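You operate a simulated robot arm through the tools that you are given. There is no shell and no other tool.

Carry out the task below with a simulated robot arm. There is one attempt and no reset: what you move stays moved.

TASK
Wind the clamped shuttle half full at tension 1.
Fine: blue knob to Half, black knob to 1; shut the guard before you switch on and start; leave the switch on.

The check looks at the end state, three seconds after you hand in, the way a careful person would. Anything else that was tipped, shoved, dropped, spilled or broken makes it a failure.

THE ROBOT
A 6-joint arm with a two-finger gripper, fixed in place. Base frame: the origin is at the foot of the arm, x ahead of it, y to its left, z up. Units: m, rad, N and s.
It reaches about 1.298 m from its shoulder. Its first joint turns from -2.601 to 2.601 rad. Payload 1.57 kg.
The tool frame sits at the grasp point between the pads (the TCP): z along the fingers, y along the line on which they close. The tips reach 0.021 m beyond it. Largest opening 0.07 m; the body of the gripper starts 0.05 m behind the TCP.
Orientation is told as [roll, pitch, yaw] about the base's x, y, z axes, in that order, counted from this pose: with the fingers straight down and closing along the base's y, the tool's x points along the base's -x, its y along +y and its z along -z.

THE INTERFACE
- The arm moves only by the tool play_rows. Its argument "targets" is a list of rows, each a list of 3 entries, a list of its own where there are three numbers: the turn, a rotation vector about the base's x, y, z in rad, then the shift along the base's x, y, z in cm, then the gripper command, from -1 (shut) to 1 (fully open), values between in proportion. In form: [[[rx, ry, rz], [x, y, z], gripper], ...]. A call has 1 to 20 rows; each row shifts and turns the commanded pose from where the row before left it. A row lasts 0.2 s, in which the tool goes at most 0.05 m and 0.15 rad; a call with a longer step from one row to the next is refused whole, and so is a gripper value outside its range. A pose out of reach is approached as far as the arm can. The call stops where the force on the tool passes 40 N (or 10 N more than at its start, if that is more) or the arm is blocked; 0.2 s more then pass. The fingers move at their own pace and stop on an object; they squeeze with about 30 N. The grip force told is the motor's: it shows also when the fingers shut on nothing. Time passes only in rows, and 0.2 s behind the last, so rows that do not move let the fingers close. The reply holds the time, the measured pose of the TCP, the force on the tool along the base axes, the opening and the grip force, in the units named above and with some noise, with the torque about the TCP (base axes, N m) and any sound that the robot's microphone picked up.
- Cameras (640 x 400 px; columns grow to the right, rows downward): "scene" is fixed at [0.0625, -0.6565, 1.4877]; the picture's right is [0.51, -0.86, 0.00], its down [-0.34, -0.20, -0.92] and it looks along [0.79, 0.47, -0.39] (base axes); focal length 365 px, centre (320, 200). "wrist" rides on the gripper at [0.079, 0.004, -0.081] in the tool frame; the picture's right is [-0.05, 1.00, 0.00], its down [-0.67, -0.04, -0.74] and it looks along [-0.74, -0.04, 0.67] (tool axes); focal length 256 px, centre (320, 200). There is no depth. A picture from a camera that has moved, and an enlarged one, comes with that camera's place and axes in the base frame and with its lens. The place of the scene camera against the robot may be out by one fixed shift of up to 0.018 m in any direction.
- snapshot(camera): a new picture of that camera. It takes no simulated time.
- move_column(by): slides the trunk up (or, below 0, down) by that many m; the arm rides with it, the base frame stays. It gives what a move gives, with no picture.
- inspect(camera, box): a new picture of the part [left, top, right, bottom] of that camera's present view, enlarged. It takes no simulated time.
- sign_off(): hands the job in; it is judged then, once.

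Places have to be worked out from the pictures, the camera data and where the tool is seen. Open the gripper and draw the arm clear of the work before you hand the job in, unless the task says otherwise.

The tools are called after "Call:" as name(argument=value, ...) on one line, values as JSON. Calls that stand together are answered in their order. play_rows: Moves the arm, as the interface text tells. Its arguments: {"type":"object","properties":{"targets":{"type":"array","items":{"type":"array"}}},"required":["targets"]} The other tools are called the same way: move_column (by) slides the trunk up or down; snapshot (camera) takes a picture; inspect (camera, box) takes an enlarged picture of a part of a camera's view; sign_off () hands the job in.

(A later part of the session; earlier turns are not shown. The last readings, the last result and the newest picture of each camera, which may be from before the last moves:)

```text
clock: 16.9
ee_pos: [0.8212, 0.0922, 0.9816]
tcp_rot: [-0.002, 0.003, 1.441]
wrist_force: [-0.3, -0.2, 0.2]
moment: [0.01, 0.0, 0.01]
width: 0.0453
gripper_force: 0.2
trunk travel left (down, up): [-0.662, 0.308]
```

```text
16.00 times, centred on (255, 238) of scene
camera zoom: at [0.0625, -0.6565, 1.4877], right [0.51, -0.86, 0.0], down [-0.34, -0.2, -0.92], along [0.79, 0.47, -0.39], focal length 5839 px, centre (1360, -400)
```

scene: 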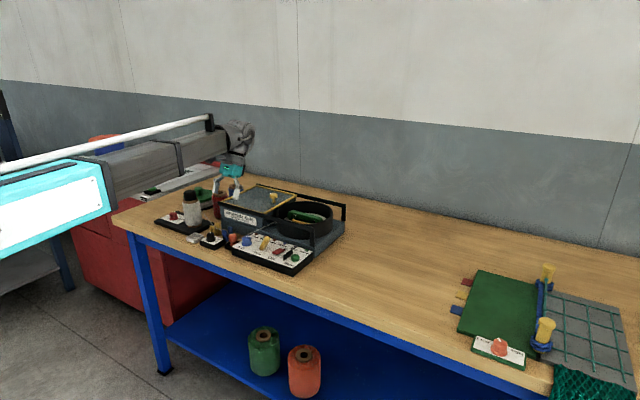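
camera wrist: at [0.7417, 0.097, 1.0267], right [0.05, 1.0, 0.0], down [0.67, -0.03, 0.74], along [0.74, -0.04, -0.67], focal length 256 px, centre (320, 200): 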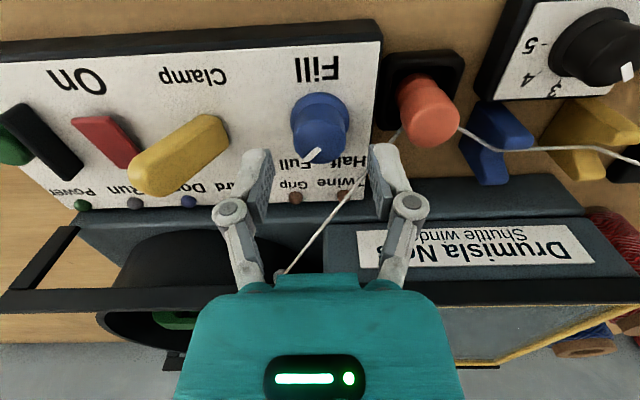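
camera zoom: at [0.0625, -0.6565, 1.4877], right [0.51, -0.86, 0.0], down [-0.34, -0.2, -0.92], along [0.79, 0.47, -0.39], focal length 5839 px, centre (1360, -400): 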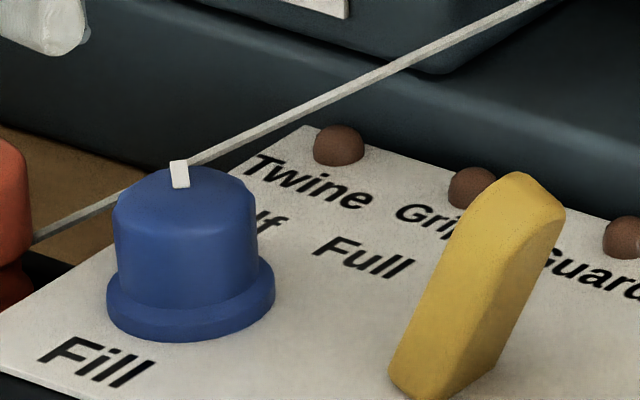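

The Fill pointer stays on Half. Now I'll rotate the wrist back to -0.39 rad yaw, so the 45° turn is centred, and move above the tension knob with tips at z≈0.96.

Call:
play_rows(targets=[[[0, 0, -0.141], [-0.26, 1.0, 0], 0.2], [[0, 0, -0.141], [-0.26, 1.0, 0], 0.2], [[0, 0, -0.141], [-0.26, 1.0, 0], 0.2], [[0, 0, -0.141], [-0.26, 1.0, 0], 0.2], [[0, 0, -0.141], [-0.26, 1.0, 0], 0.2], [[0, 0, -0.141], [-0.26, 1.0, 0], 0.2], [[0, 0, -0.141], [-0.26, 1.0, 0], 0.2], [[0, 0, -0.141], [-0.26, 1.0, 0], 0.2], [[0, 0, -0.141], [-0.26, 1.0, 0], 0.2], [[0, 0, -0.141], [-0.26, 1.0, 0], 0.2], [[0, 0, -0.141], [-0.26, 1.0, 0], 0.2], [[0, 0, -0.141], [-0.26, 1.0, 0], 0.2], [[0, 0, -0.139], [-0.25, 1.0, 0], 0.2]])

Call:
snapshot(camera="wrist")

Call:
inspect(camera="scene", box=[170, 190, 270, 255])

```text
clock: 19.7
ee_pos: [0.7866, 0.2232, 0.9804]
tcp_rot: [-0.001, 0.004, -0.392]
wrist_force: [0.7, 1.0, -0.6]
moment: [-0.01, -0.02, 0.0]
width: 0.042
gripper_force: 0.1
trunk travel left (down, up): [-0.662, 0.308]
```

```text
taken
camera wrist: at [0.7154, 0.2577, 1.0627], right [0.43, 0.9, 0.0], down [0.6, -0.29, 0.74], along [0.67, -0.32, -0.67], focal length 256 px, centre (320, 200)
```

wrist: 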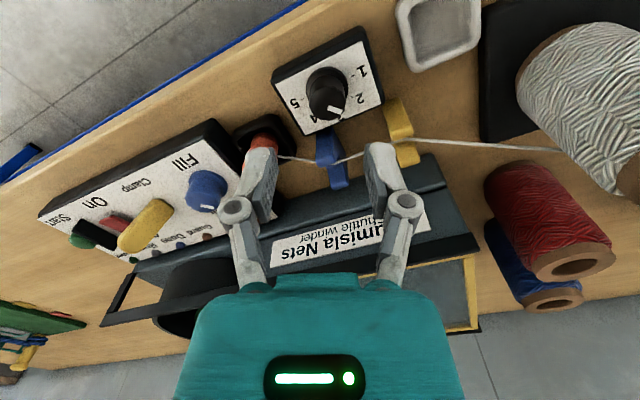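

```text
6.15 times, centred on (220, 222) of scene
camera zoom: at [0.0625, -0.6565, 1.4877], right [0.51, -0.86, 0.0], down [-0.34, -0.2, -0.92], along [0.79, 0.47, -0.39], focal length 2246 px, centre (935, 62)
```

zoom: 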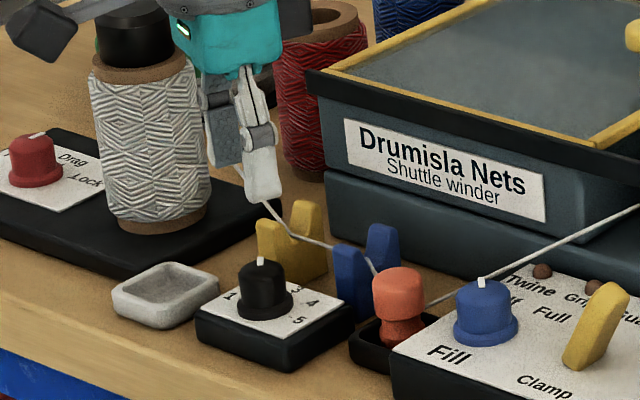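

I'm above the tension dial. I'll zoom in on it to fix its centre and pointer, and look at the red Drag/Lock knob out of caution.

Call:
inspect(camera="wrist", box=[260, 20, 400, 140])

Call:
inspect(camera="scene", box=[160, 200, 200, 225])

Call:
inspect(camera="scene", box=[200, 225, 240, 250])

```text
3.33 times, centred on (330, 80) of wrist
camera zoom: at [0.7154, 0.2577, 1.0627], right [0.43, 0.9, 0.0], down [0.6, -0.29, 0.74], along [0.67, -0.32, -0.67], focal length 853 px, centre (287, 600)
```

zoom: 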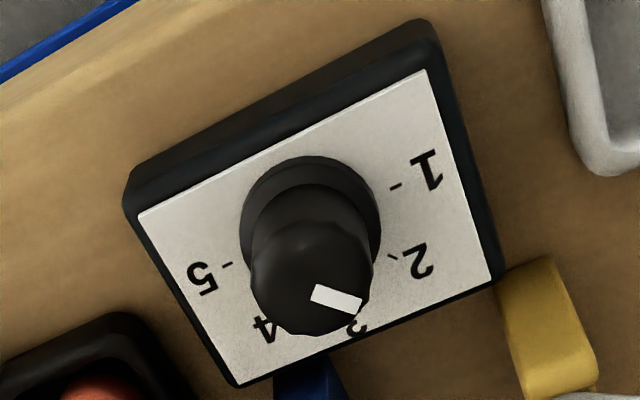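

```text
16.00 times, centred on (180, 212) of scene
camera zoom: at [0.0625, -0.6565, 1.4877], right [0.51, -0.86, 0.0], down [-0.34, -0.2, -0.92], along [0.79, 0.47, -0.39], focal length 5839 px, centre (2560, 0)
```

zoom: 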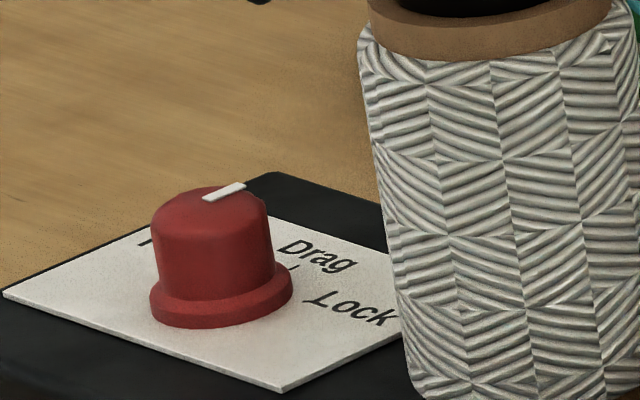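

```text
16.00 times, centred on (220, 238) of scene
camera zoom: at [0.0625, -0.6565, 1.4877], right [0.51, -0.86, 0.0], down [-0.34, -0.2, -0.92], along [0.79, 0.47, -0.39], focal length 5839 px, centre (1920, -400)
```

zoom: 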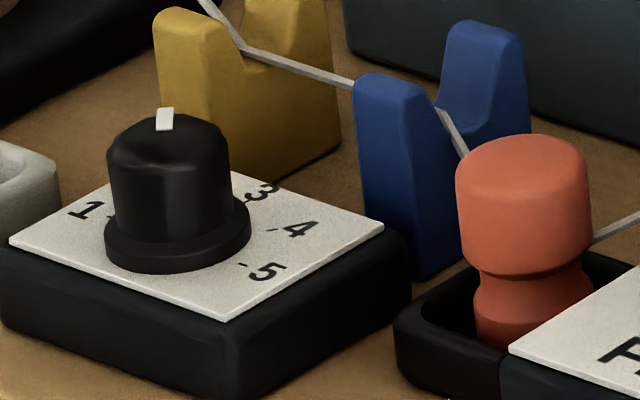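

The red knob points to Drag and isn't part of the job, so I'll leave it. The tension knob centre is near (0.788, 0.2275), about 4.5 mm further left than I had assumed, so I'll correct for that and then lower partway.

Call:
play_rows(targets=[[[0, 0, 0], [0.1, 0.43, 0], 0.2], [[0, 0, 0], [0, 0, 0], 0.2]])

Call:
move_column(by=-0.036)

Call:
inspect(camera="wrist", box=[240, 60, 400, 200])

Call:
inspect(camera="scene", box=[195, 210, 245, 250])

```text
clock: 20.3
ee_pos: [0.7876, 0.2256, 0.9816]
tcp_rot: [-0.001, 0.004, -0.392]
wrist_force: [0.4, -0.2, 0.1]
moment: [-0.02, 0.01, 0.0]
width: 0.0419
gripper_force: 0.1
trunk travel left (down, up): [-0.662, 0.308]
```

```text
clock: 21.1
ee_pos: [0.7877, 0.2265, 0.9451]
tcp_rot: [-0.002, 0.005, -0.391]
wrist_force: [0.4, 0.8, 0.0]
moment: [0.0, 0.01, -0.04]
width: 0.0418
gripper_force: 0.0
trunk travel left (down, up): [-0.626, 0.344]
```

```text
2.86 times, centred on (320, 130) of wrist
camera zoom: at [0.7165, 0.2613, 1.0267], right [0.43, 0.9, 0.0], down [0.61, -0.29, 0.74], along [0.67, -0.32, -0.67], focal length 731 px, centre (320, 400)
```

zoom: 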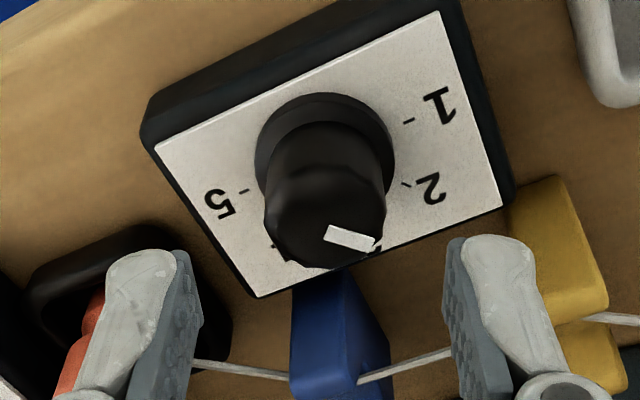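

```text
10.00 times, centred on (220, 230) of scene
camera zoom: at [0.0625, -0.6565, 1.4877], right [0.51, -0.86, 0.0], down [-0.34, -0.2, -0.92], along [0.79, 0.47, -0.39], focal length 3649 px, centre (1320, -100)
```

zoom: 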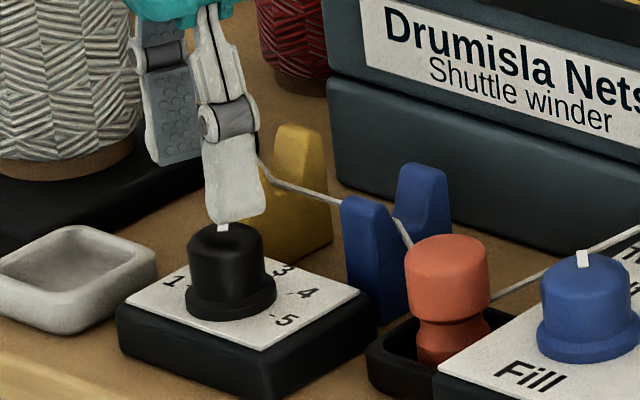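

Combining both cameras, the tension knob is about 1 cm lower than I had estimated: centre near (0.7916, 0.226), top z≈0.904. I'll shift 4 mm forward, lower a further 20 mm, and check.

Call:
play_rows(targets=[[[0, 0, 0], [0.38, 0, 0], 0.2], [[0, 0, 0], [0, 0, 0], 0.2]])

Call:
move_column(by=-0.022)

Call:
inspect(camera="wrist", box=[240, 80, 400, 200])

Call:
inspect(camera="scene", box=[195, 220, 235, 250])

```text
clock: 21.7
ee_pos: [0.7932, 0.2252, 0.944]
tcp_rot: [-0.001, 0.004, -0.39]
wrist_force: [0.1, -0.3, -0.6]
moment: [0.02, 0.04, -0.01]
width: 0.0422
gripper_force: 0.0
trunk travel left (down, up): [-0.626, 0.344]
```

```text
clock: 22.4
ee_pos: [0.7925, 0.2252, 0.9236]
tcp_rot: [-0.002, 0.004, -0.392]
wrist_force: [-0.1, 0.1, -0.3]
moment: [0.0, 0.03, 0.03]
width: 0.0418
gripper_force: 0.1
trunk travel left (down, up): [-0.604, 0.366]
```

```text
3.33 times, centred on (320, 140) of wrist
camera zoom: at [0.7205, 0.2606, 1.0047], right [0.43, 0.9, 0.0], down [0.61, -0.29, 0.74], along [0.67, -0.32, -0.67], focal length 853 px, centre (320, 400)
```

zoom: 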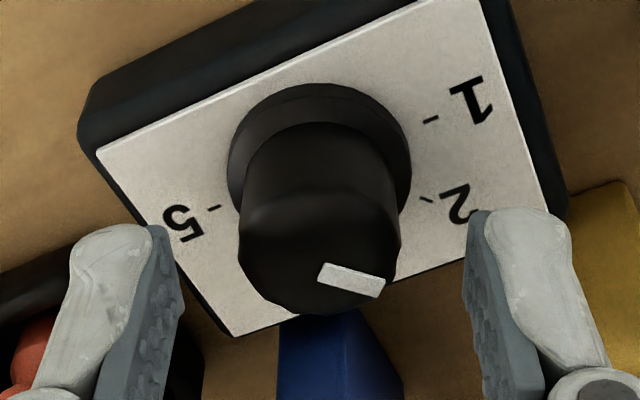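

```text
13.33 times, centred on (215, 235) of scene
camera zoom: at [0.0625, -0.6565, 1.4877], right [0.51, -0.86, 0.0], down [-0.34, -0.2, -0.92], along [0.79, 0.47, -0.39], focal length 4866 px, centre (1720, -267)
```

zoom: 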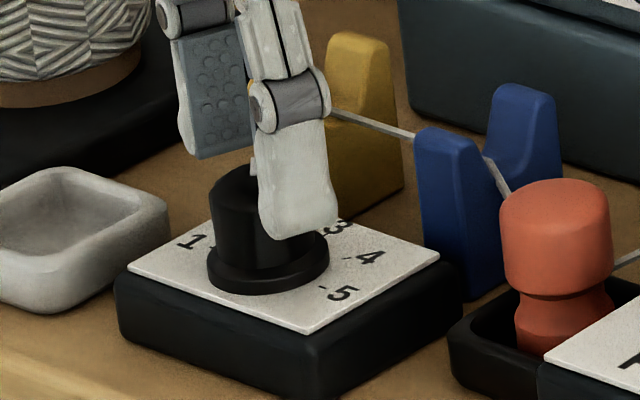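

The alignment matches the prediction. I'll lower the last 12 mm so the tips sit just above the skirt, then close on the knob.

Call:
move_column(by=-0.012)

Call:
inspect(camera="scene", box=[195, 220, 235, 250])

```text
clock: 23.0
ee_pos: [0.7932, 0.2256, 0.9109]
tcp_rot: [-0.003, 0.005, -0.39]
wrist_force: [0.0, 0.0, -0.5]
moment: [0.03, 0.01, 0.01]
width: 0.0421
gripper_force: 0.1
trunk travel left (down, up): [-0.592, 0.378]
```

```text
13.33 times, centred on (215, 235) of scene
camera zoom: at [0.0625, -0.6565, 1.4877], right [0.51, -0.86, 0.0], down [-0.34, -0.2, -0.92], along [0.79, 0.47, -0.39], focal length 4866 px, centre (1720, -267)
```

zoom: 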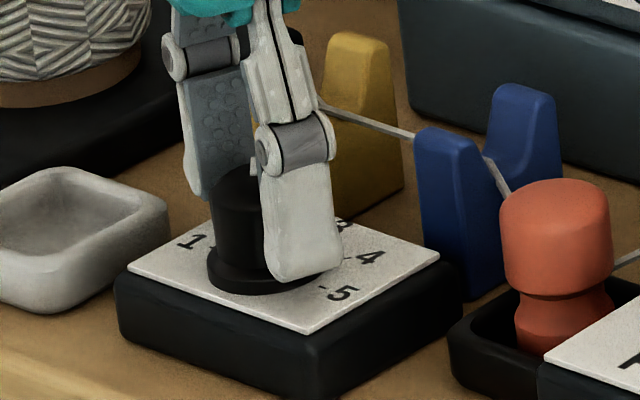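

The fingers straddle the black knob with no contact force. Closing the grip now.

Call:
play_rows(targets=[[[0, 0, 0], [0, 0, 0], -1], [[0, 0, 0], [0, 0, 0], -1], [[0, 0, 0], [0, 0, 0], -1]])

Call:
inspect(camera="wrist", box=[240, 80, 400, 200])

```text
clock: 23.8
ee_pos: [0.7934, 0.2261, 0.9115]
tcp_rot: [-0.001, 0.002, -0.391]
wrist_force: [0.8, -1.6, 1.3]
moment: [-0.04, 0.04, -0.02]
width: 0.0233
gripper_force: 32.1
trunk travel left (down, up): [-0.592, 0.378]
```

```text
3.33 times, centred on (320, 140) of wrist
camera zoom: at [0.7204, 0.2605, 0.9928], right [0.43, 0.9, 0.0], down [0.61, -0.29, 0.74], along [0.67, -0.32, -0.67], focal length 853 px, centre (320, 400)
```

zoom: 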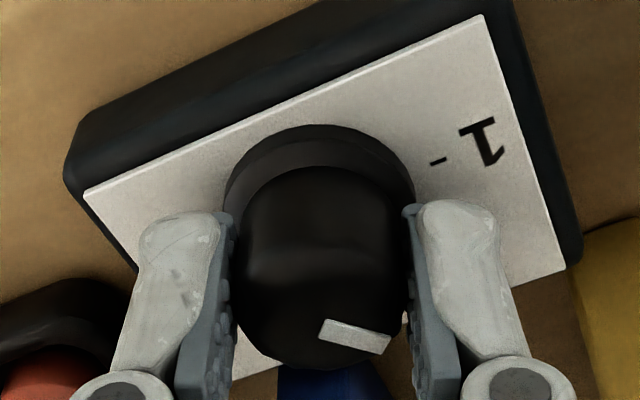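

I have a firm grip at 23.3 mm. I'll turn counter-clockwise (+z) 45°, first 0.48 rad and then the rest.

Call:
play_rows(targets=[[[0, 0, 0.12], [0, 0, 0], -1], [[0, 0, 0.12], [0, 0, 0], -1], [[0, 0, 0.12], [0, 0, 0], -1], [[0, 0, 0.12], [0, 0, 0], -1]])

Call:
inspect(camera="wrist", box=[240, 80, 400, 200])

```text
clock: 24.8
ee_pos: [0.7935, 0.2258, 0.9115]
tcp_rot: [-0.003, 0.003, 0.093]
wrist_force: [-4.2, -3.2, -2.4]
moment: [0.04, -0.36, 0.03]
width: 0.0236
gripper_force: 32.0
trunk travel left (down, up): [-0.592, 0.378]
```

```text
3.33 times, centred on (320, 140) of wrist
camera zoom: at [0.7128, 0.2236, 0.9929], right [-0.04, 1.0, 0.0], down [0.67, 0.03, 0.74], along [0.74, 0.03, -0.67], focal length 853 px, centre (320, 400)
```

zoom: 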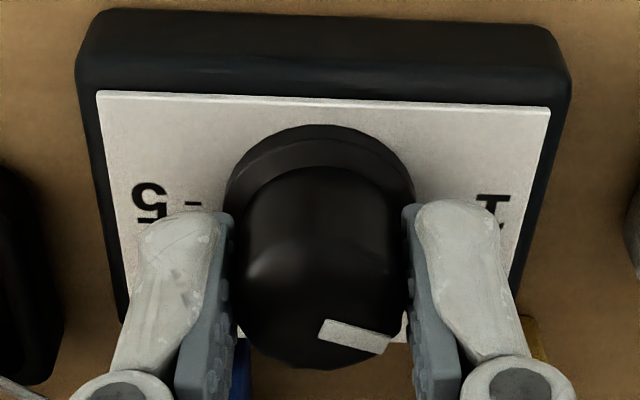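

The knob follows the fingers: 27.7° turned, pointer at about 73°. I'll turn the remaining 0.305 rad.

Call:
play_rows(targets=[[[0, 0, 0.11], [0, 0, 0], -1], [[0, 0, 0.11], [0, 0, 0], -1], [[0, 0, 0.085], [0, 0, 0], -1]])

Call:
inspect(camera="wrist", box=[240, 80, 400, 200])

Call:
inspect(camera="scene", box=[195, 220, 235, 250])

```text
clock: 25.6
ee_pos: [0.7925, 0.2258, 0.9109]
tcp_rot: [-0.002, 0.004, 0.398]
wrist_force: [-1.6, 0.5, 0.4]
moment: [-0.29, 0.33, 0.01]
width: 0.0235
gripper_force: 32.2
trunk travel left (down, up): [-0.592, 0.378]
```

```text
3.33 times, centred on (320, 140) of wrist
camera zoom: at [0.7173, 0.1999, 0.9929], right [-0.34, 0.94, 0.0], down [0.63, 0.23, 0.74], along [0.7, 0.25, -0.67], focal length 853 px, centre (320, 400)
```

zoom: 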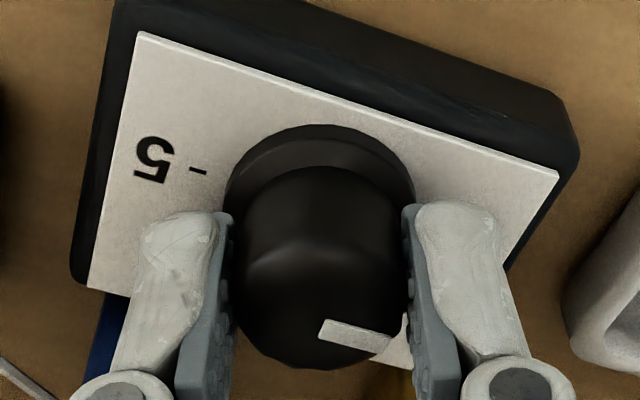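

```text
13.33 times, centred on (215, 235) of scene
camera zoom: at [0.0625, -0.6565, 1.4877], right [0.51, -0.86, 0.0], down [-0.34, -0.2, -0.92], along [0.79, 0.47, -0.39], focal length 4866 px, centre (1720, -267)
```

zoom: 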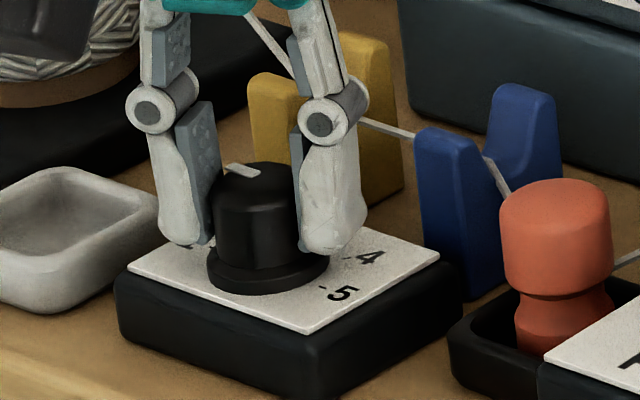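

The pointer measures 90°, straight toward the "1". I'll release and check that it stays there.

Call:
play_rows(targets=[[[0, 0, 0], [0, 0, 0], 0.2], [[0, 0, 0], [0, 0, 0], 0.2], [[0, 0, 0], [0, 0, 0], 0.2]])

Call:
move_column(by=0.07)

Call:
inspect(camera="scene", box=[195, 220, 235, 250])

Call:
inspect(camera="wrist", box=[240, 20, 400, 140])

```text
clock: 26.4
ee_pos: [0.7922, 0.2248, 0.91]
tcp_rot: [-0.003, 0.003, 0.394]
wrist_force: [-0.2, 0.3, 0.2]
moment: [0.01, 0.0, -0.03]
width: 0.042
gripper_force: 0.2
trunk travel left (down, up): [-0.592, 0.378]
```

```text
clock: 27.4
ee_pos: [0.7933, 0.2251, 0.9816]
tcp_rot: [-0.001, 0.003, 0.395]
wrist_force: [0.1, 0.2, -0.1]
moment: [0.0, 0.02, -0.02]
width: 0.0421
gripper_force: 0.0
trunk travel left (down, up): [-0.662, 0.308]
```

```text
13.33 times, centred on (215, 235) of scene
camera zoom: at [0.0625, -0.6565, 1.4877], right [0.51, -0.86, 0.0], down [-0.34, -0.2, -0.92], along [0.79, 0.47, -0.39], focal length 4866 px, centre (1720, -267)
```

zoom: 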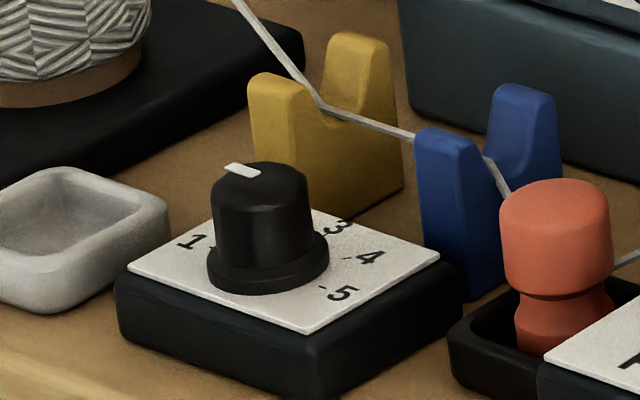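

```text
3.33 times, centred on (320, 80) of wrist
camera zoom: at [0.7175, 0.1999, 1.0626], right [-0.34, 0.94, 0.0], down [0.63, 0.23, 0.74], along [0.7, 0.25, -0.67], focal length 853 px, centre (320, 600)
```

zoom: 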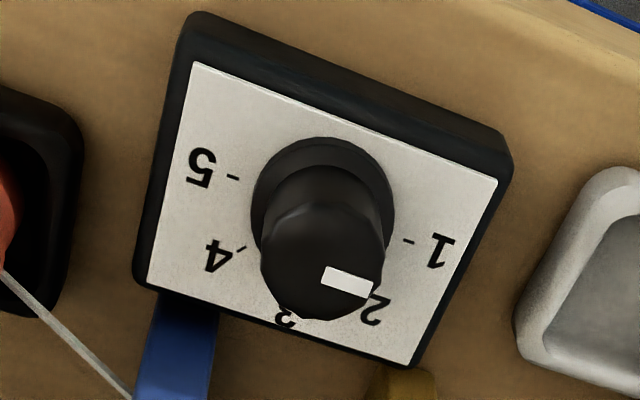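

Tension is set: the pointer faces 1. Next is the guard, so I'll raise the hand well clear, square it up, and move to where the wrist camera can see the guard plate, its handle and the rails.

Call:
move_column(by=0.12)

Call:
play_rows(targets=[[[0, 0, -0.132], [1.5, -3.8, 0], 0.2], [[0, 0, -0.132], [1.5, -3.8, 0], 0.2], [[0, 0, -0.131], [1.5, -3.8, 0], 0.2]])

Call:
snapshot(camera="wrist")

Call:
snapshot(camera="scene")

```text
clock: 28.9
ee_pos: [0.7929, 0.226, 1.1006]
tcp_rot: [-0.002, 0.003, 0.394]
wrist_force: [0.8, 0.6, 0.0]
moment: [0.0, 0.0, -0.01]
width: 0.0418
gripper_force: 0.0
trunk travel left (down, up): [-0.782, 0.188]
```

```text
clock: 29.8
ee_pos: [0.8382, 0.1107, 1.0999]
tcp_rot: [-0.002, 0.004, -0.001]
wrist_force: [0.0, 0.4, -0.1]
moment: [-0.02, -0.02, 0.01]
width: 0.0421
gripper_force: 0.1
trunk travel left (down, up): [-0.782, 0.188]
```

```text
taken
camera wrist: at [0.7589, 0.1158, 1.1826], right [0.05, 1.0, 0.0], down [0.67, -0.04, 0.74], along [0.74, -0.04, -0.67], focal length 256 px, centre (320, 200)
```

wrist: 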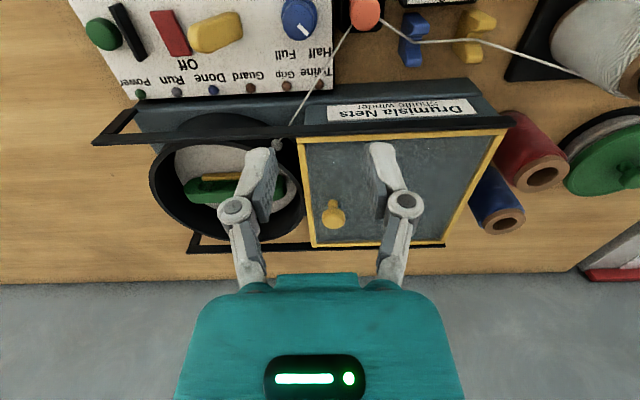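

```text
taken
```

scene: 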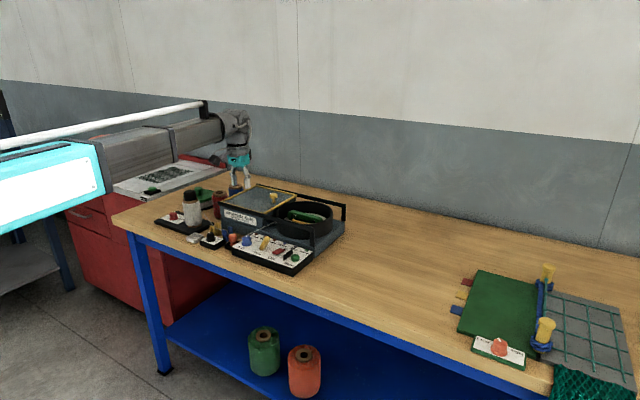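

The guard, its yellow handle and both rails are clearly visible. I'll zoom in on the guard and handle.

Call:
inspect(camera="wrist", box=[80, 90, 520, 270])

Call:
inspect(camera="wrist", box=[280, 170, 380, 260])

Call:
inspect(camera="scene", box=[210, 175, 350, 265])

```text
1.45 times, centred on (300, 180) of wrist
camera zoom: at [0.7589, 0.1158, 1.1826], right [0.05, 1.0, 0.0], down [0.67, -0.04, 0.74], along [0.74, -0.04, -0.67], focal length 372 px, centre (349, 229)
```

zoom: 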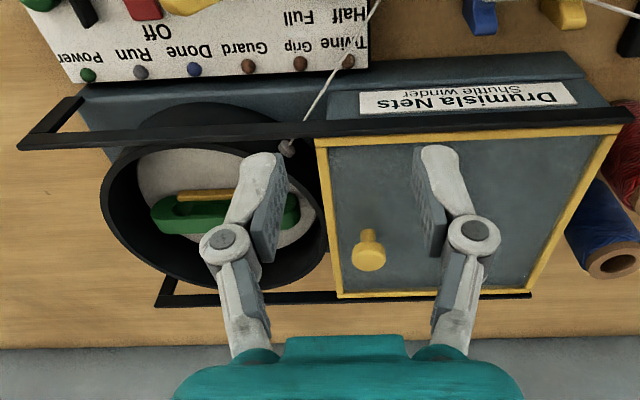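

```text
4.44 times, centred on (330, 215) of wrist
camera zoom: at [0.7589, 0.1158, 1.1826], right [0.05, 1.0, 0.0], down [0.67, -0.04, 0.74], along [0.74, -0.04, -0.67], focal length 1138 px, centre (276, 133)
```

zoom: 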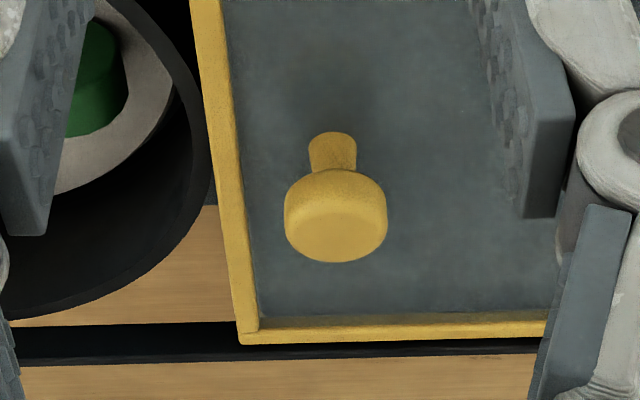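

```text
4.44 times, centred on (280, 220) of scene
camera zoom: at [0.0625, -0.6565, 1.4877], right [0.51, -0.86, 0.0], down [-0.34, -0.2, -0.92], along [0.79, 0.47, -0.39], focal length 1622 px, centre (498, 111)
```

zoom: 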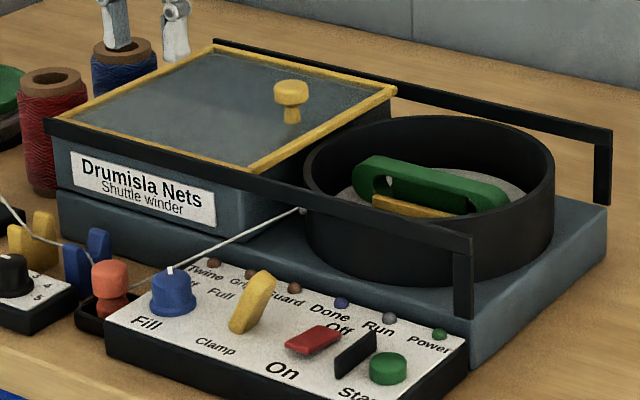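

The handle is a mushroom knob: head centre near (0.996, 0.119, 0.996), about 27 mm wide, on the plate at z≈0.972. The rails run to y≈-0.119, so the guard should travel about 0.2 m toward -y. I'll move above the handle at the current safe height.

Call:
play_rows(targets=[[[0, 0, 0], [3.95, 0.2, 0], 0.4], [[0, 0, 0], [3.95, 0.2, 0], 0.4], [[0, 0, 0], [3.95, 0.2, 0], 0.4], [[0, 0, 0], [3.95, 0.2, 0], 0.4]])

Call:
inspect(camera="wrist", box=[230, 60, 410, 200])

Call:
snapshot(camera="wrist")

Call:
inspect(camera="scene", box=[210, 130, 350, 265])

```text
clock: 30.8
ee_pos: [0.9955, 0.1195, 1.1006]
tcp_rot: [-0.002, 0.003, 0.0]
wrist_force: [-0.6, -0.5, 0.0]
moment: [0.01, 0.01, -0.04]
width: 0.0493
gripper_force: 0.1
trunk travel left (down, up): [-0.782, 0.188]
```

```text
2.86 times, centred on (320, 130) of wrist
camera zoom: at [0.9165, 0.1243, 1.1821], right [0.05, 1.0, 0.0], down [0.67, -0.03, 0.74], along [0.74, -0.04, -0.67], focal length 731 px, centre (320, 400)
```

zoom: 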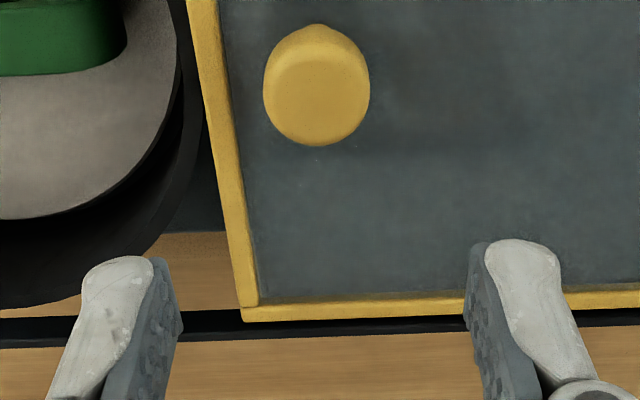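

```text
taken
camera wrist: at [0.9165, 0.1243, 1.1821], right [0.05, 1.0, 0.0], down [0.67, -0.03, 0.74], along [0.74, -0.04, -0.67], focal length 256 px, centre (320, 200)
```

wrist: 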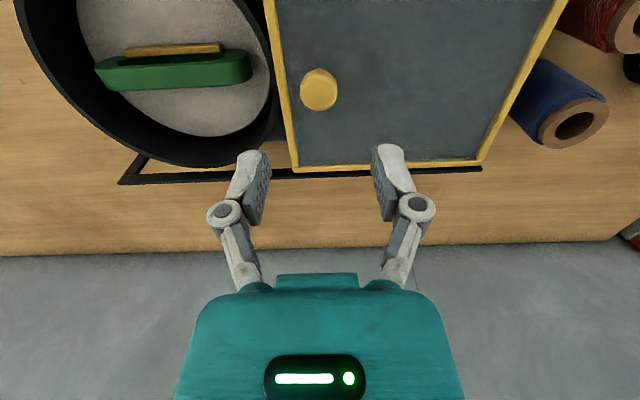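

```text
2.96 times, centred on (280, 198) of scene
camera zoom: at [0.0625, -0.6565, 1.4877], right [0.51, -0.86, 0.0], down [-0.34, -0.2, -0.92], along [0.79, 0.47, -0.39], focal length 1081 px, centre (438, 207)
```

zoom: 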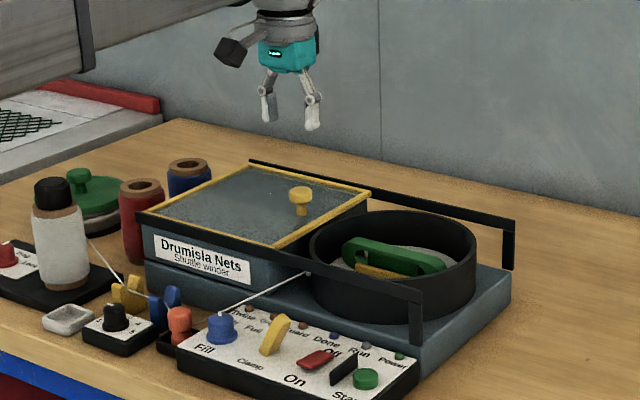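

Refined handle position: top centre near (1.002, 0.119, 0.999). I'll shift 6 mm forward and lower until the tips are level with the top of the handle, then check.

Call:
play_rows(targets=[[[0, 0, 0], [0.65, 0, 0], 0.4], [[0, 0, 0], [0, 0, 0], 0.4]])

Call:
move_column(by=-0.078)

Call:
inspect(camera="wrist", box=[230, 80, 410, 220])

Call:
inspect(camera="scene", box=[240, 160, 310, 215])

```text
clock: 31.4
ee_pos: [1.0024, 0.1188, 1.1011]
tcp_rot: [-0.003, 0.003, 0.0]
wrist_force: [-0.3, -0.3, -0.2]
moment: [-0.01, -0.01, -0.01]
width: 0.0488
gripper_force: 0.0
trunk travel left (down, up): [-0.782, 0.188]
```

```text
clock: 32.5
ee_pos: [1.0015, 0.12, 1.0236]
tcp_rot: [-0.002, 0.003, -0.001]
wrist_force: [-1.0, -0.2, 0.4]
moment: [0.01, 0.01, 0.0]
width: 0.0491
gripper_force: 0.1
trunk travel left (down, up): [-0.704, 0.266]
```

```text
2.86 times, centred on (320, 150) of wrist
camera zoom: at [0.9224, 0.1246, 1.1047], right [0.05, 1.0, 0.0], down [0.67, -0.03, 0.74], along [0.74, -0.04, -0.67], focal length 731 px, centre (320, 343)
```

zoom: 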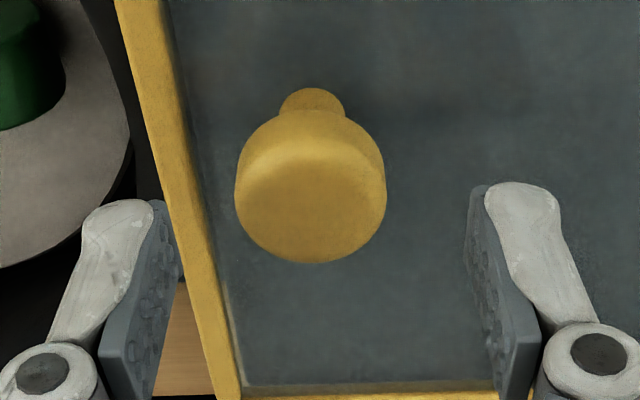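

```text
7.27 times, centred on (275, 188) of scene
camera zoom: at [0.0625, -0.6565, 1.4877], right [0.51, -0.86, 0.0], down [-0.34, -0.2, -0.92], along [0.79, 0.47, -0.39], focal length 2654 px, centre (647, 291)
```

zoom: 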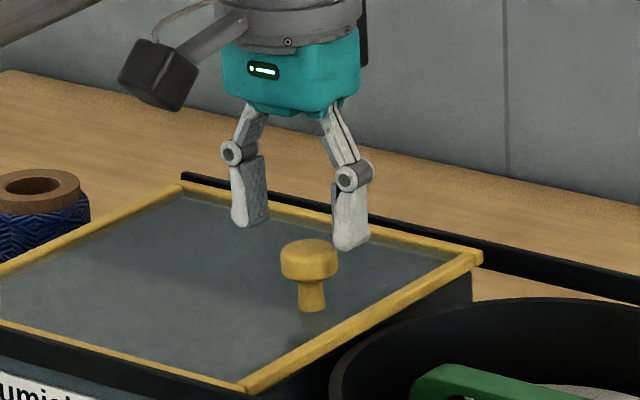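

Using the two wrist heights, the handle top is slightly farther and lower, at about (1.0075, 0.119, 0.991). I'll shift 6 mm forward, lower 20 mm and recheck.

Call:
play_rows(targets=[[[0, 0, 0], [0.6, -0.1, 0], 0.4], [[0, 0, 0], [0, 0, 0], 0.4]])

Call:
move_column(by=-0.02)

Call:
inspect(camera="wrist", box=[230, 80, 410, 220])

Call:
inspect(camera="scene", box=[240, 160, 310, 215])

```text
clock: 33.1
ee_pos: [1.0081, 0.1186, 1.022]
tcp_rot: [0.0, 0.004, 0.0]
wrist_force: [1.0, -0.9, 0.7]
moment: [-0.02, 0.0, -0.02]
width: 0.0491
gripper_force: 0.0
trunk travel left (down, up): [-0.704, 0.266]
```

```text
clock: 33.8
ee_pos: [1.0075, 0.1178, 1.0028]
tcp_rot: [0.0, 0.002, -0.002]
wrist_force: [0.2, -0.1, -0.6]
moment: [0.03, 0.04, -0.01]
width: 0.0489
gripper_force: 0.0
trunk travel left (down, up): [-0.684, 0.286]
```

```text
2.86 times, centred on (320, 150) of wrist
camera zoom: at [0.9282, 0.1237, 1.0847], right [0.05, 1.0, 0.0], down [0.67, -0.03, 0.74], along [0.74, -0.04, -0.67], focal length 731 px, centre (320, 343)
```

zoom: 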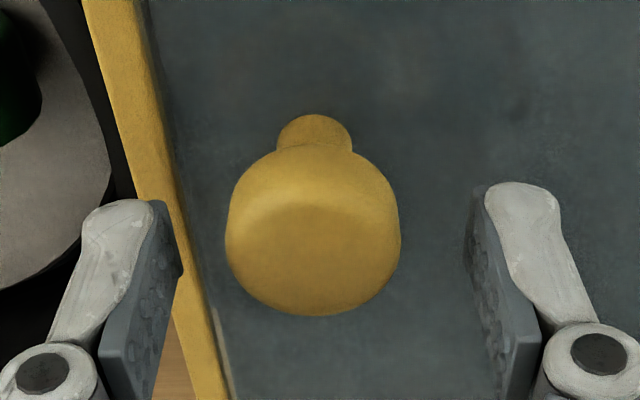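

```text
7.27 times, centred on (275, 188) of scene
camera zoom: at [0.0625, -0.6565, 1.4877], right [0.51, -0.86, 0.0], down [-0.34, -0.2, -0.92], along [0.79, 0.47, -0.39], focal length 2654 px, centre (647, 291)
```

zoom: 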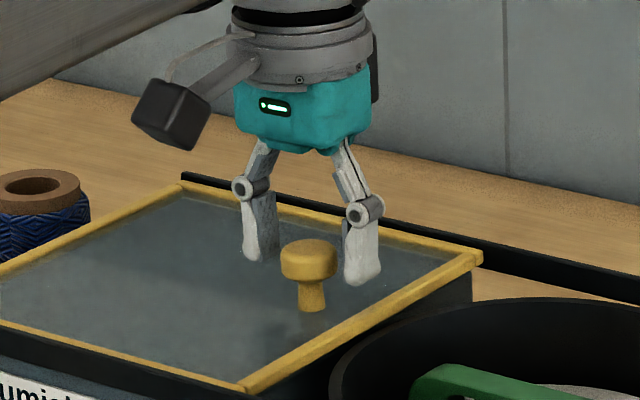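

The handle is centred between the fingers and matches the prediction. I'll lower the last 10 mm and grip the head.

Call:
move_column(by=-0.01)

Call:
play_rows(targets=[[[0, 0, 0], [0, 0, 0], -1], [[0, 0, 0], [0, 0, 0], -1], [[0, 0, 0], [0, 0, 0], -1]])

Call:
inspect(camera="scene", box=[240, 160, 310, 215])

```text
clock: 34.4
ee_pos: [1.008, 0.1183, 0.993]
tcp_rot: [-0.003, 0.005, -0.001]
wrist_force: [-0.2, -0.3, 0.0]
moment: [-0.03, 0.01, -0.01]
width: 0.0489
gripper_force: 0.1
trunk travel left (down, up): [-0.674, 0.296]
```

```text
clock: 35.1
ee_pos: [1.0083, 0.1178, 0.9922]
tcp_rot: [-0.002, 0.002, -0.001]
wrist_force: [2.2, -5.8, 3.8]
moment: [-0.05, 0.03, 0.01]
width: 0.0268
gripper_force: 32.2
trunk travel left (down, up): [-0.674, 0.296]
```

```text
7.27 times, centred on (275, 188) of scene
camera zoom: at [0.0625, -0.6565, 1.4877], right [0.51, -0.86, 0.0], down [-0.34, -0.2, -0.92], along [0.79, 0.47, -0.39], focal length 2654 px, centre (647, 291)
```

zoom: 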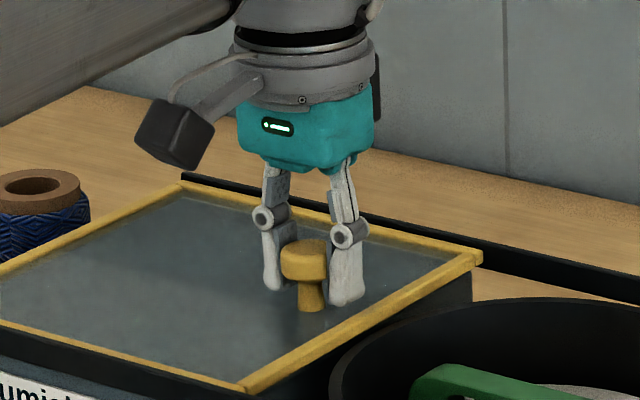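

I'm gripping the handle head (26.8 mm). I'll slide the guard toward -y gently, 4 cm first, watching the force.

Call:
play_rows(targets=[[[0, 0, 0], [0, -0.8, 0], -1], [[0, 0, 0], [0, -0.8, 0], -1], [[0, 0, 0], [0, -0.8, 0], -1], [[0, 0, 0], [0, -0.8, 0], -1], [[0, 0, 0], [0, -0.8, 0], -1]])

Call:
inspect(camera="scene", box=[210, 160, 350, 265])

```text
clock: 36.4
ee_pos: [1.0082, 0.0786, 0.9933]
tcp_rot: [-0.002, 0.004, 0.0]
wrist_force: [-3.6, -0.3, -0.1]
moment: [0.08, 0.01, -0.04]
width: 0.0267
gripper_force: 32.4
trunk travel left (down, up): [-0.674, 0.296]
```

```text
3.81 times, centred on (280, 212) of scene
camera zoom: at [0.0625, -0.6565, 1.4877], right [0.51, -0.86, 0.0], down [-0.34, -0.2, -0.92], along [0.79, 0.47, -0.39], focal length 1390 px, centre (472, 152)
```

zoom: 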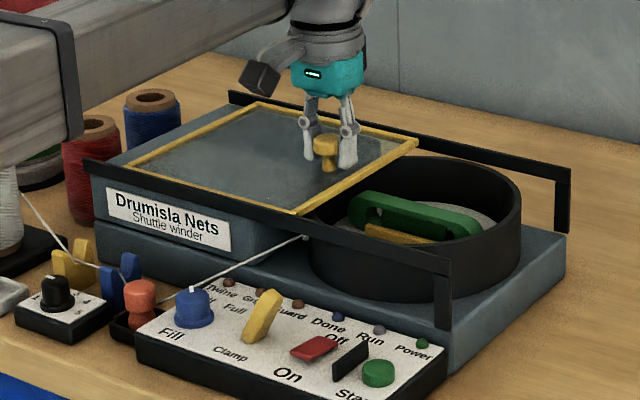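

The guard follows smoothly with almost no resistance. I'll continue 11 cm at the same gentle pace.

Call:
play_rows(targets=[[[0, 0, 0], [0, -1, 0], -1], [[0, 0, 0], [0, -1, 0], -1], [[0, 0, 0], [0, -1, 0], -1], [[0, 0, 0], [0, -1, 0], -1], [[0, 0, 0], [0, -1, 0], -1], [[0, 0, 0], [0, -1, 0], -1], [[0, 0, 0], [0, -1, 0], -1], [[0, 0, 0], [0, -1, 0], -1], [[0, 0, 0], [0, -1, 0], -1], [[0, 0, 0], [0, -1, 0], -1], [[0, 0, 0], [0, -1, 0], -1]])

Call:
inspect(camera="scene", box=[210, 160, 350, 265])

```text
clock: 38.8
ee_pos: [1.0086, -0.0319, 0.9929]
tcp_rot: [-0.002, 0.005, 0.0]
wrist_force: [-17.9, -0.6, -12.1]
moment: [0.1, 0.06, 0.0]
width: 0.0266
gripper_force: 32.2
trunk travel left (down, up): [-0.674, 0.296]
```

```text
3.81 times, centred on (280, 212) of scene
camera zoom: at [0.0625, -0.6565, 1.4877], right [0.51, -0.86, 0.0], down [-0.34, -0.2, -0.92], along [0.79, 0.47, -0.39], focal length 1390 px, centre (472, 152)
```

zoom: 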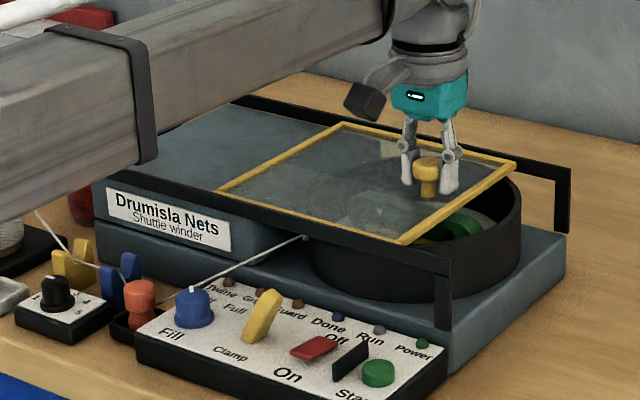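

The guard covers most of the drum now, but an 18 N sideways load (-x) has built up, suggesting the rails are slightly skewed relative to my path. I'll ease the hand 1.5 mm in -x and check the force.

Call:
play_rows(targets=[[[0, 0, 0], [-0.08, 0, 0], -1], [[0, 0, 0], [-0.07, 0, 0], -1], [[0, 0, 0], [0, 0, 0], -1]])

```text
clock: 39.5
ee_pos: [1.0079, -0.0309, 0.9929]
tcp_rot: [-0.001, 0.0, 0.0]
wrist_force: [0.8, 0.2, 2.8]
moment: [0.0, 0.54, 0.01]
width: 0.0264
gripper_force: 32.0
trunk travel left (down, up): [-0.674, 0.296]
```

The load dropped to nearly zero. I'll continue sliding with a slight -x correction built in, slowing as the stop nears.

Call:
play_rows(targets=[[[0, 0, 0], [-0.01, -0.7, 0], -1], [[0, 0, 0], [-0.01, -0.7, 0], -1], [[0, 0, 0], [-0.01, -0.7, 0], -1], [[0, 0, 0], [-0.01, -0.7, 0], -1], [[0, 0, 0], [-0.01, -0.5, 0], -1]])

Call:
inspect(camera="scene", box=[230, 180, 350, 265])

```text
clock: 40.8
ee_pos: [1.0073, -0.0648, 0.9924]
tcp_rot: [-0.003, 0.001, -0.001]
wrist_force: [20.4, -0.3, 15.5]
moment: [0.0, -0.09, -0.04]
width: 0.0265
gripper_force: 32.0
trunk travel left (down, up): [-0.674, 0.296]
```

```text
4.71 times, centred on (290, 222) of scene
camera zoom: at [0.0625, -0.6565, 1.4877], right [0.51, -0.86, 0.0], down [-0.34, -0.2, -0.92], along [0.79, 0.47, -0.39], focal length 1717 px, centre (461, 94)
```

zoom: 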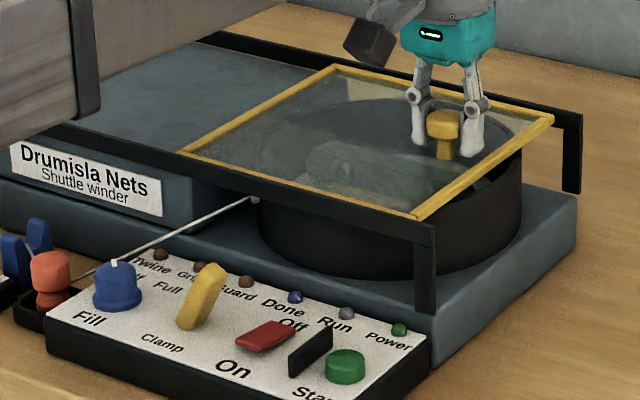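

The load has flipped to +20 N in x, so I over-corrected. I'll ease back +1.5 mm; about 1-1.5 cm of travel remains to the posts.

Call:
play_rows(targets=[[[0, 0, 0], [0.08, 0, 0], -1], [[0, 0, 0], [0.08, 0, 0], -1], [[0, 0, 0], [0, 0, 0], -1]])

```text
clock: 41.5
ee_pos: [1.0071, -0.0651, 0.993]
tcp_rot: [-0.002, 0.004, 0.0]
wrist_force: [8.0, -0.7, 5.2]
moment: [0.02, -0.56, 0.01]
width: 0.0265
gripper_force: 31.9
trunk travel left (down, up): [-0.674, 0.296]
```

The load is down to 8 N. I'll continue in small steps of 4 mm with no x correction until the guard reaches its stop.

Call:
play_rows(targets=[[[0, 0, 0], [0.03, -0.4, 0], -1], [[0, 0, 0], [0.03, -0.4, 0], -1], [[0, 0, 0], [0, -0.4, 0], -1]])

Call:
inspect(camera="scene", box=[230, 180, 350, 265])

```text
clock: 42.4
ee_pos: [1.0075, -0.0776, 0.9928]
tcp_rot: [-0.002, 0.006, -0.001]
wrist_force: [-2.9, -3.2, -3.7]
moment: [0.08, -0.1, 0.04]
width: 0.0267
gripper_force: 31.8
trunk travel left (down, up): [-0.674, 0.296]
```

```text
4.71 times, centred on (290, 222) of scene
camera zoom: at [0.0625, -0.6565, 1.4877], right [0.51, -0.86, 0.0], down [-0.34, -0.2, -0.92], along [0.79, 0.47, -0.39], focal length 1717 px, centre (461, 94)
```

zoom: 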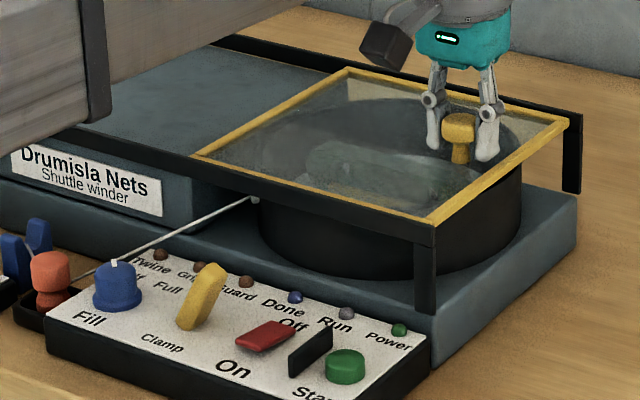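

The guard's edge is nearly at the posts. A few more small steps will find the stop.

Call:
play_rows(targets=[[[0, 0, 0], [0, -0.25, 0], -1], [[0, 0, 0], [0, -0.25, 0], -1], [[0, 0, 0], [0, 0, 0], -1]])

Call:
inspect(camera="scene", box=[270, 180, 350, 245])

```text
clock: 43.1
ee_pos: [1.0086, -0.0827, 0.9926]
tcp_rot: [-0.001, 0.005, 0.0]
wrist_force: [-16.1, -1.2, -15.1]
moment: [0.02, 0.11, -0.06]
width: 0.0265
gripper_force: 31.9
trunk travel left (down, up): [-0.674, 0.296]
```

```text
6.15 times, centred on (310, 212) of scene
camera zoom: at [0.0625, -0.6565, 1.4877], right [0.51, -0.86, 0.0], down [-0.34, -0.2, -0.92], along [0.79, 0.47, -0.39], focal length 2246 px, centre (382, 123)
```

zoom: 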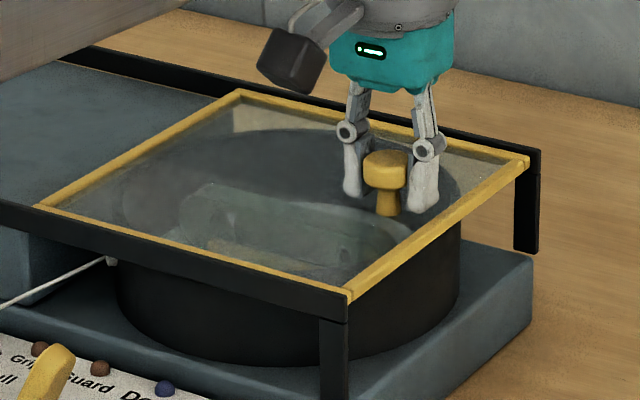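

No end stop yet; by geometry about 5-7 mm remain at the back post. I'll relieve the x load and move 2 mm at a time.

Call:
play_rows(targets=[[[0, 0, 0], [-0.1, 0, 0], -1], [[0, 0, 0], [0, -0.2, 0], -1], [[0, 0, 0], [0, -0.2, 0], -1], [[0, 0, 0], [0, 0, 0], -1]])

Call:
inspect(camera="scene", box=[270, 180, 350, 245])

```text
clock: 44.1
ee_pos: [1.0074, -0.083, 0.9919]
tcp_rot: [0.0, 0.003, 0.003]
wrist_force: [-14.1, 16.5, -14.1]
moment: [0.17, 0.13, 0.0]
width: 0.0268
gripper_force: 31.6
trunk travel left (down, up): [-0.674, 0.296]
```

```text
6.15 times, centred on (310, 212) of scene
camera zoom: at [0.0625, -0.6565, 1.4877], right [0.51, -0.86, 0.0], down [-0.34, -0.2, -0.92], along [0.79, 0.47, -0.39], focal length 2246 px, centre (382, 123)
```

zoom: 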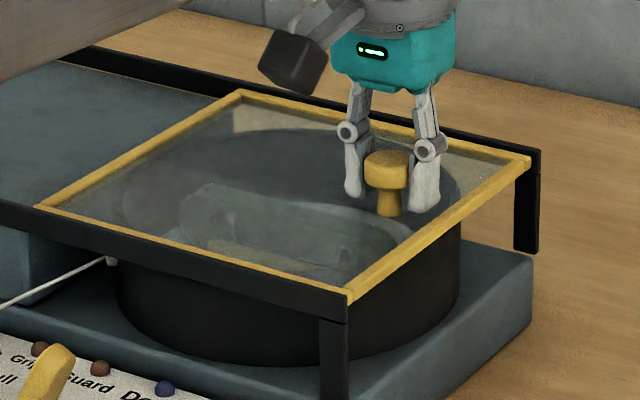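

The y force rose to +16.5 N with no further motion, so the guard is on its end stop. I'll relieve the load slightly and open the fingers.

Call:
play_rows(targets=[[[0, 0, 0], [-0.1, 0.1, 0], -1], [[0, 0, 0], [0, 0, 0], 0.4], [[0, 0, 0], [0, 0, 0], 0.4], [[0, 0, 0], [0, 0, 0], 0.4]])

Call:
move_column(by=0.1)

Call:
inspect(camera="scene", box=[210, 180, 350, 265])

Call:
snapshot(camera="wrist")

```text
clock: 45.1
ee_pos: [1.0057, -0.0845, 0.9925]
tcp_rot: [-0.001, 0.002, -0.001]
wrist_force: [-0.4, 0.0, 0.0]
moment: [0.01, 0.0, -0.03]
width: 0.049
gripper_force: 0.1
trunk travel left (down, up): [-0.674, 0.296]
```

```text
clock: 46.5
ee_pos: [1.0063, -0.0838, 1.0922]
tcp_rot: [-0.002, 0.003, -0.001]
wrist_force: [-0.4, 1.3, -1.2]
moment: [-0.02, -0.02, -0.05]
width: 0.049
gripper_force: 0.1
trunk travel left (down, up): [-0.774, 0.196]
```

```text
4.57 times, centred on (280, 222) of scene
camera zoom: at [0.0625, -0.6565, 1.4877], right [0.51, -0.86, 0.0], down [-0.34, -0.2, -0.92], along [0.79, 0.47, -0.39], focal length 1668 px, centre (503, 97)
```

zoom: 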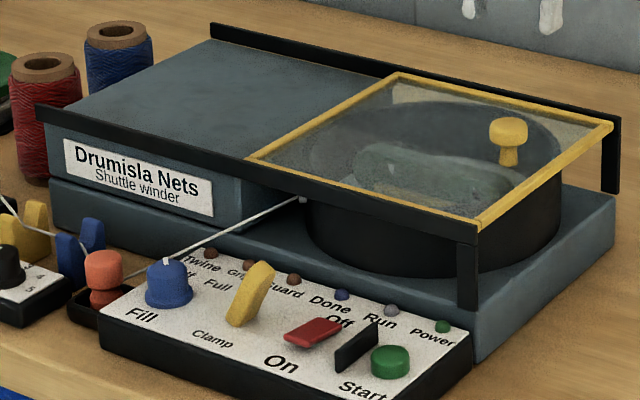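

```text
taken
camera wrist: at [0.9266, -0.0793, 1.1745], right [0.05, 1.0, 0.0], down [0.67, -0.03, 0.74], along [0.74, -0.04, -0.67], focal length 256 px, centre (320, 200)
```

wrist: 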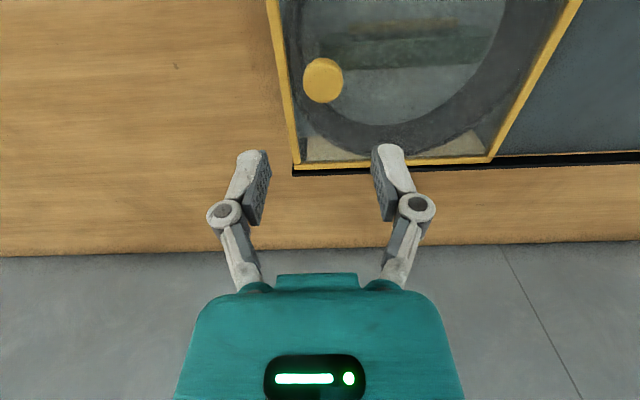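

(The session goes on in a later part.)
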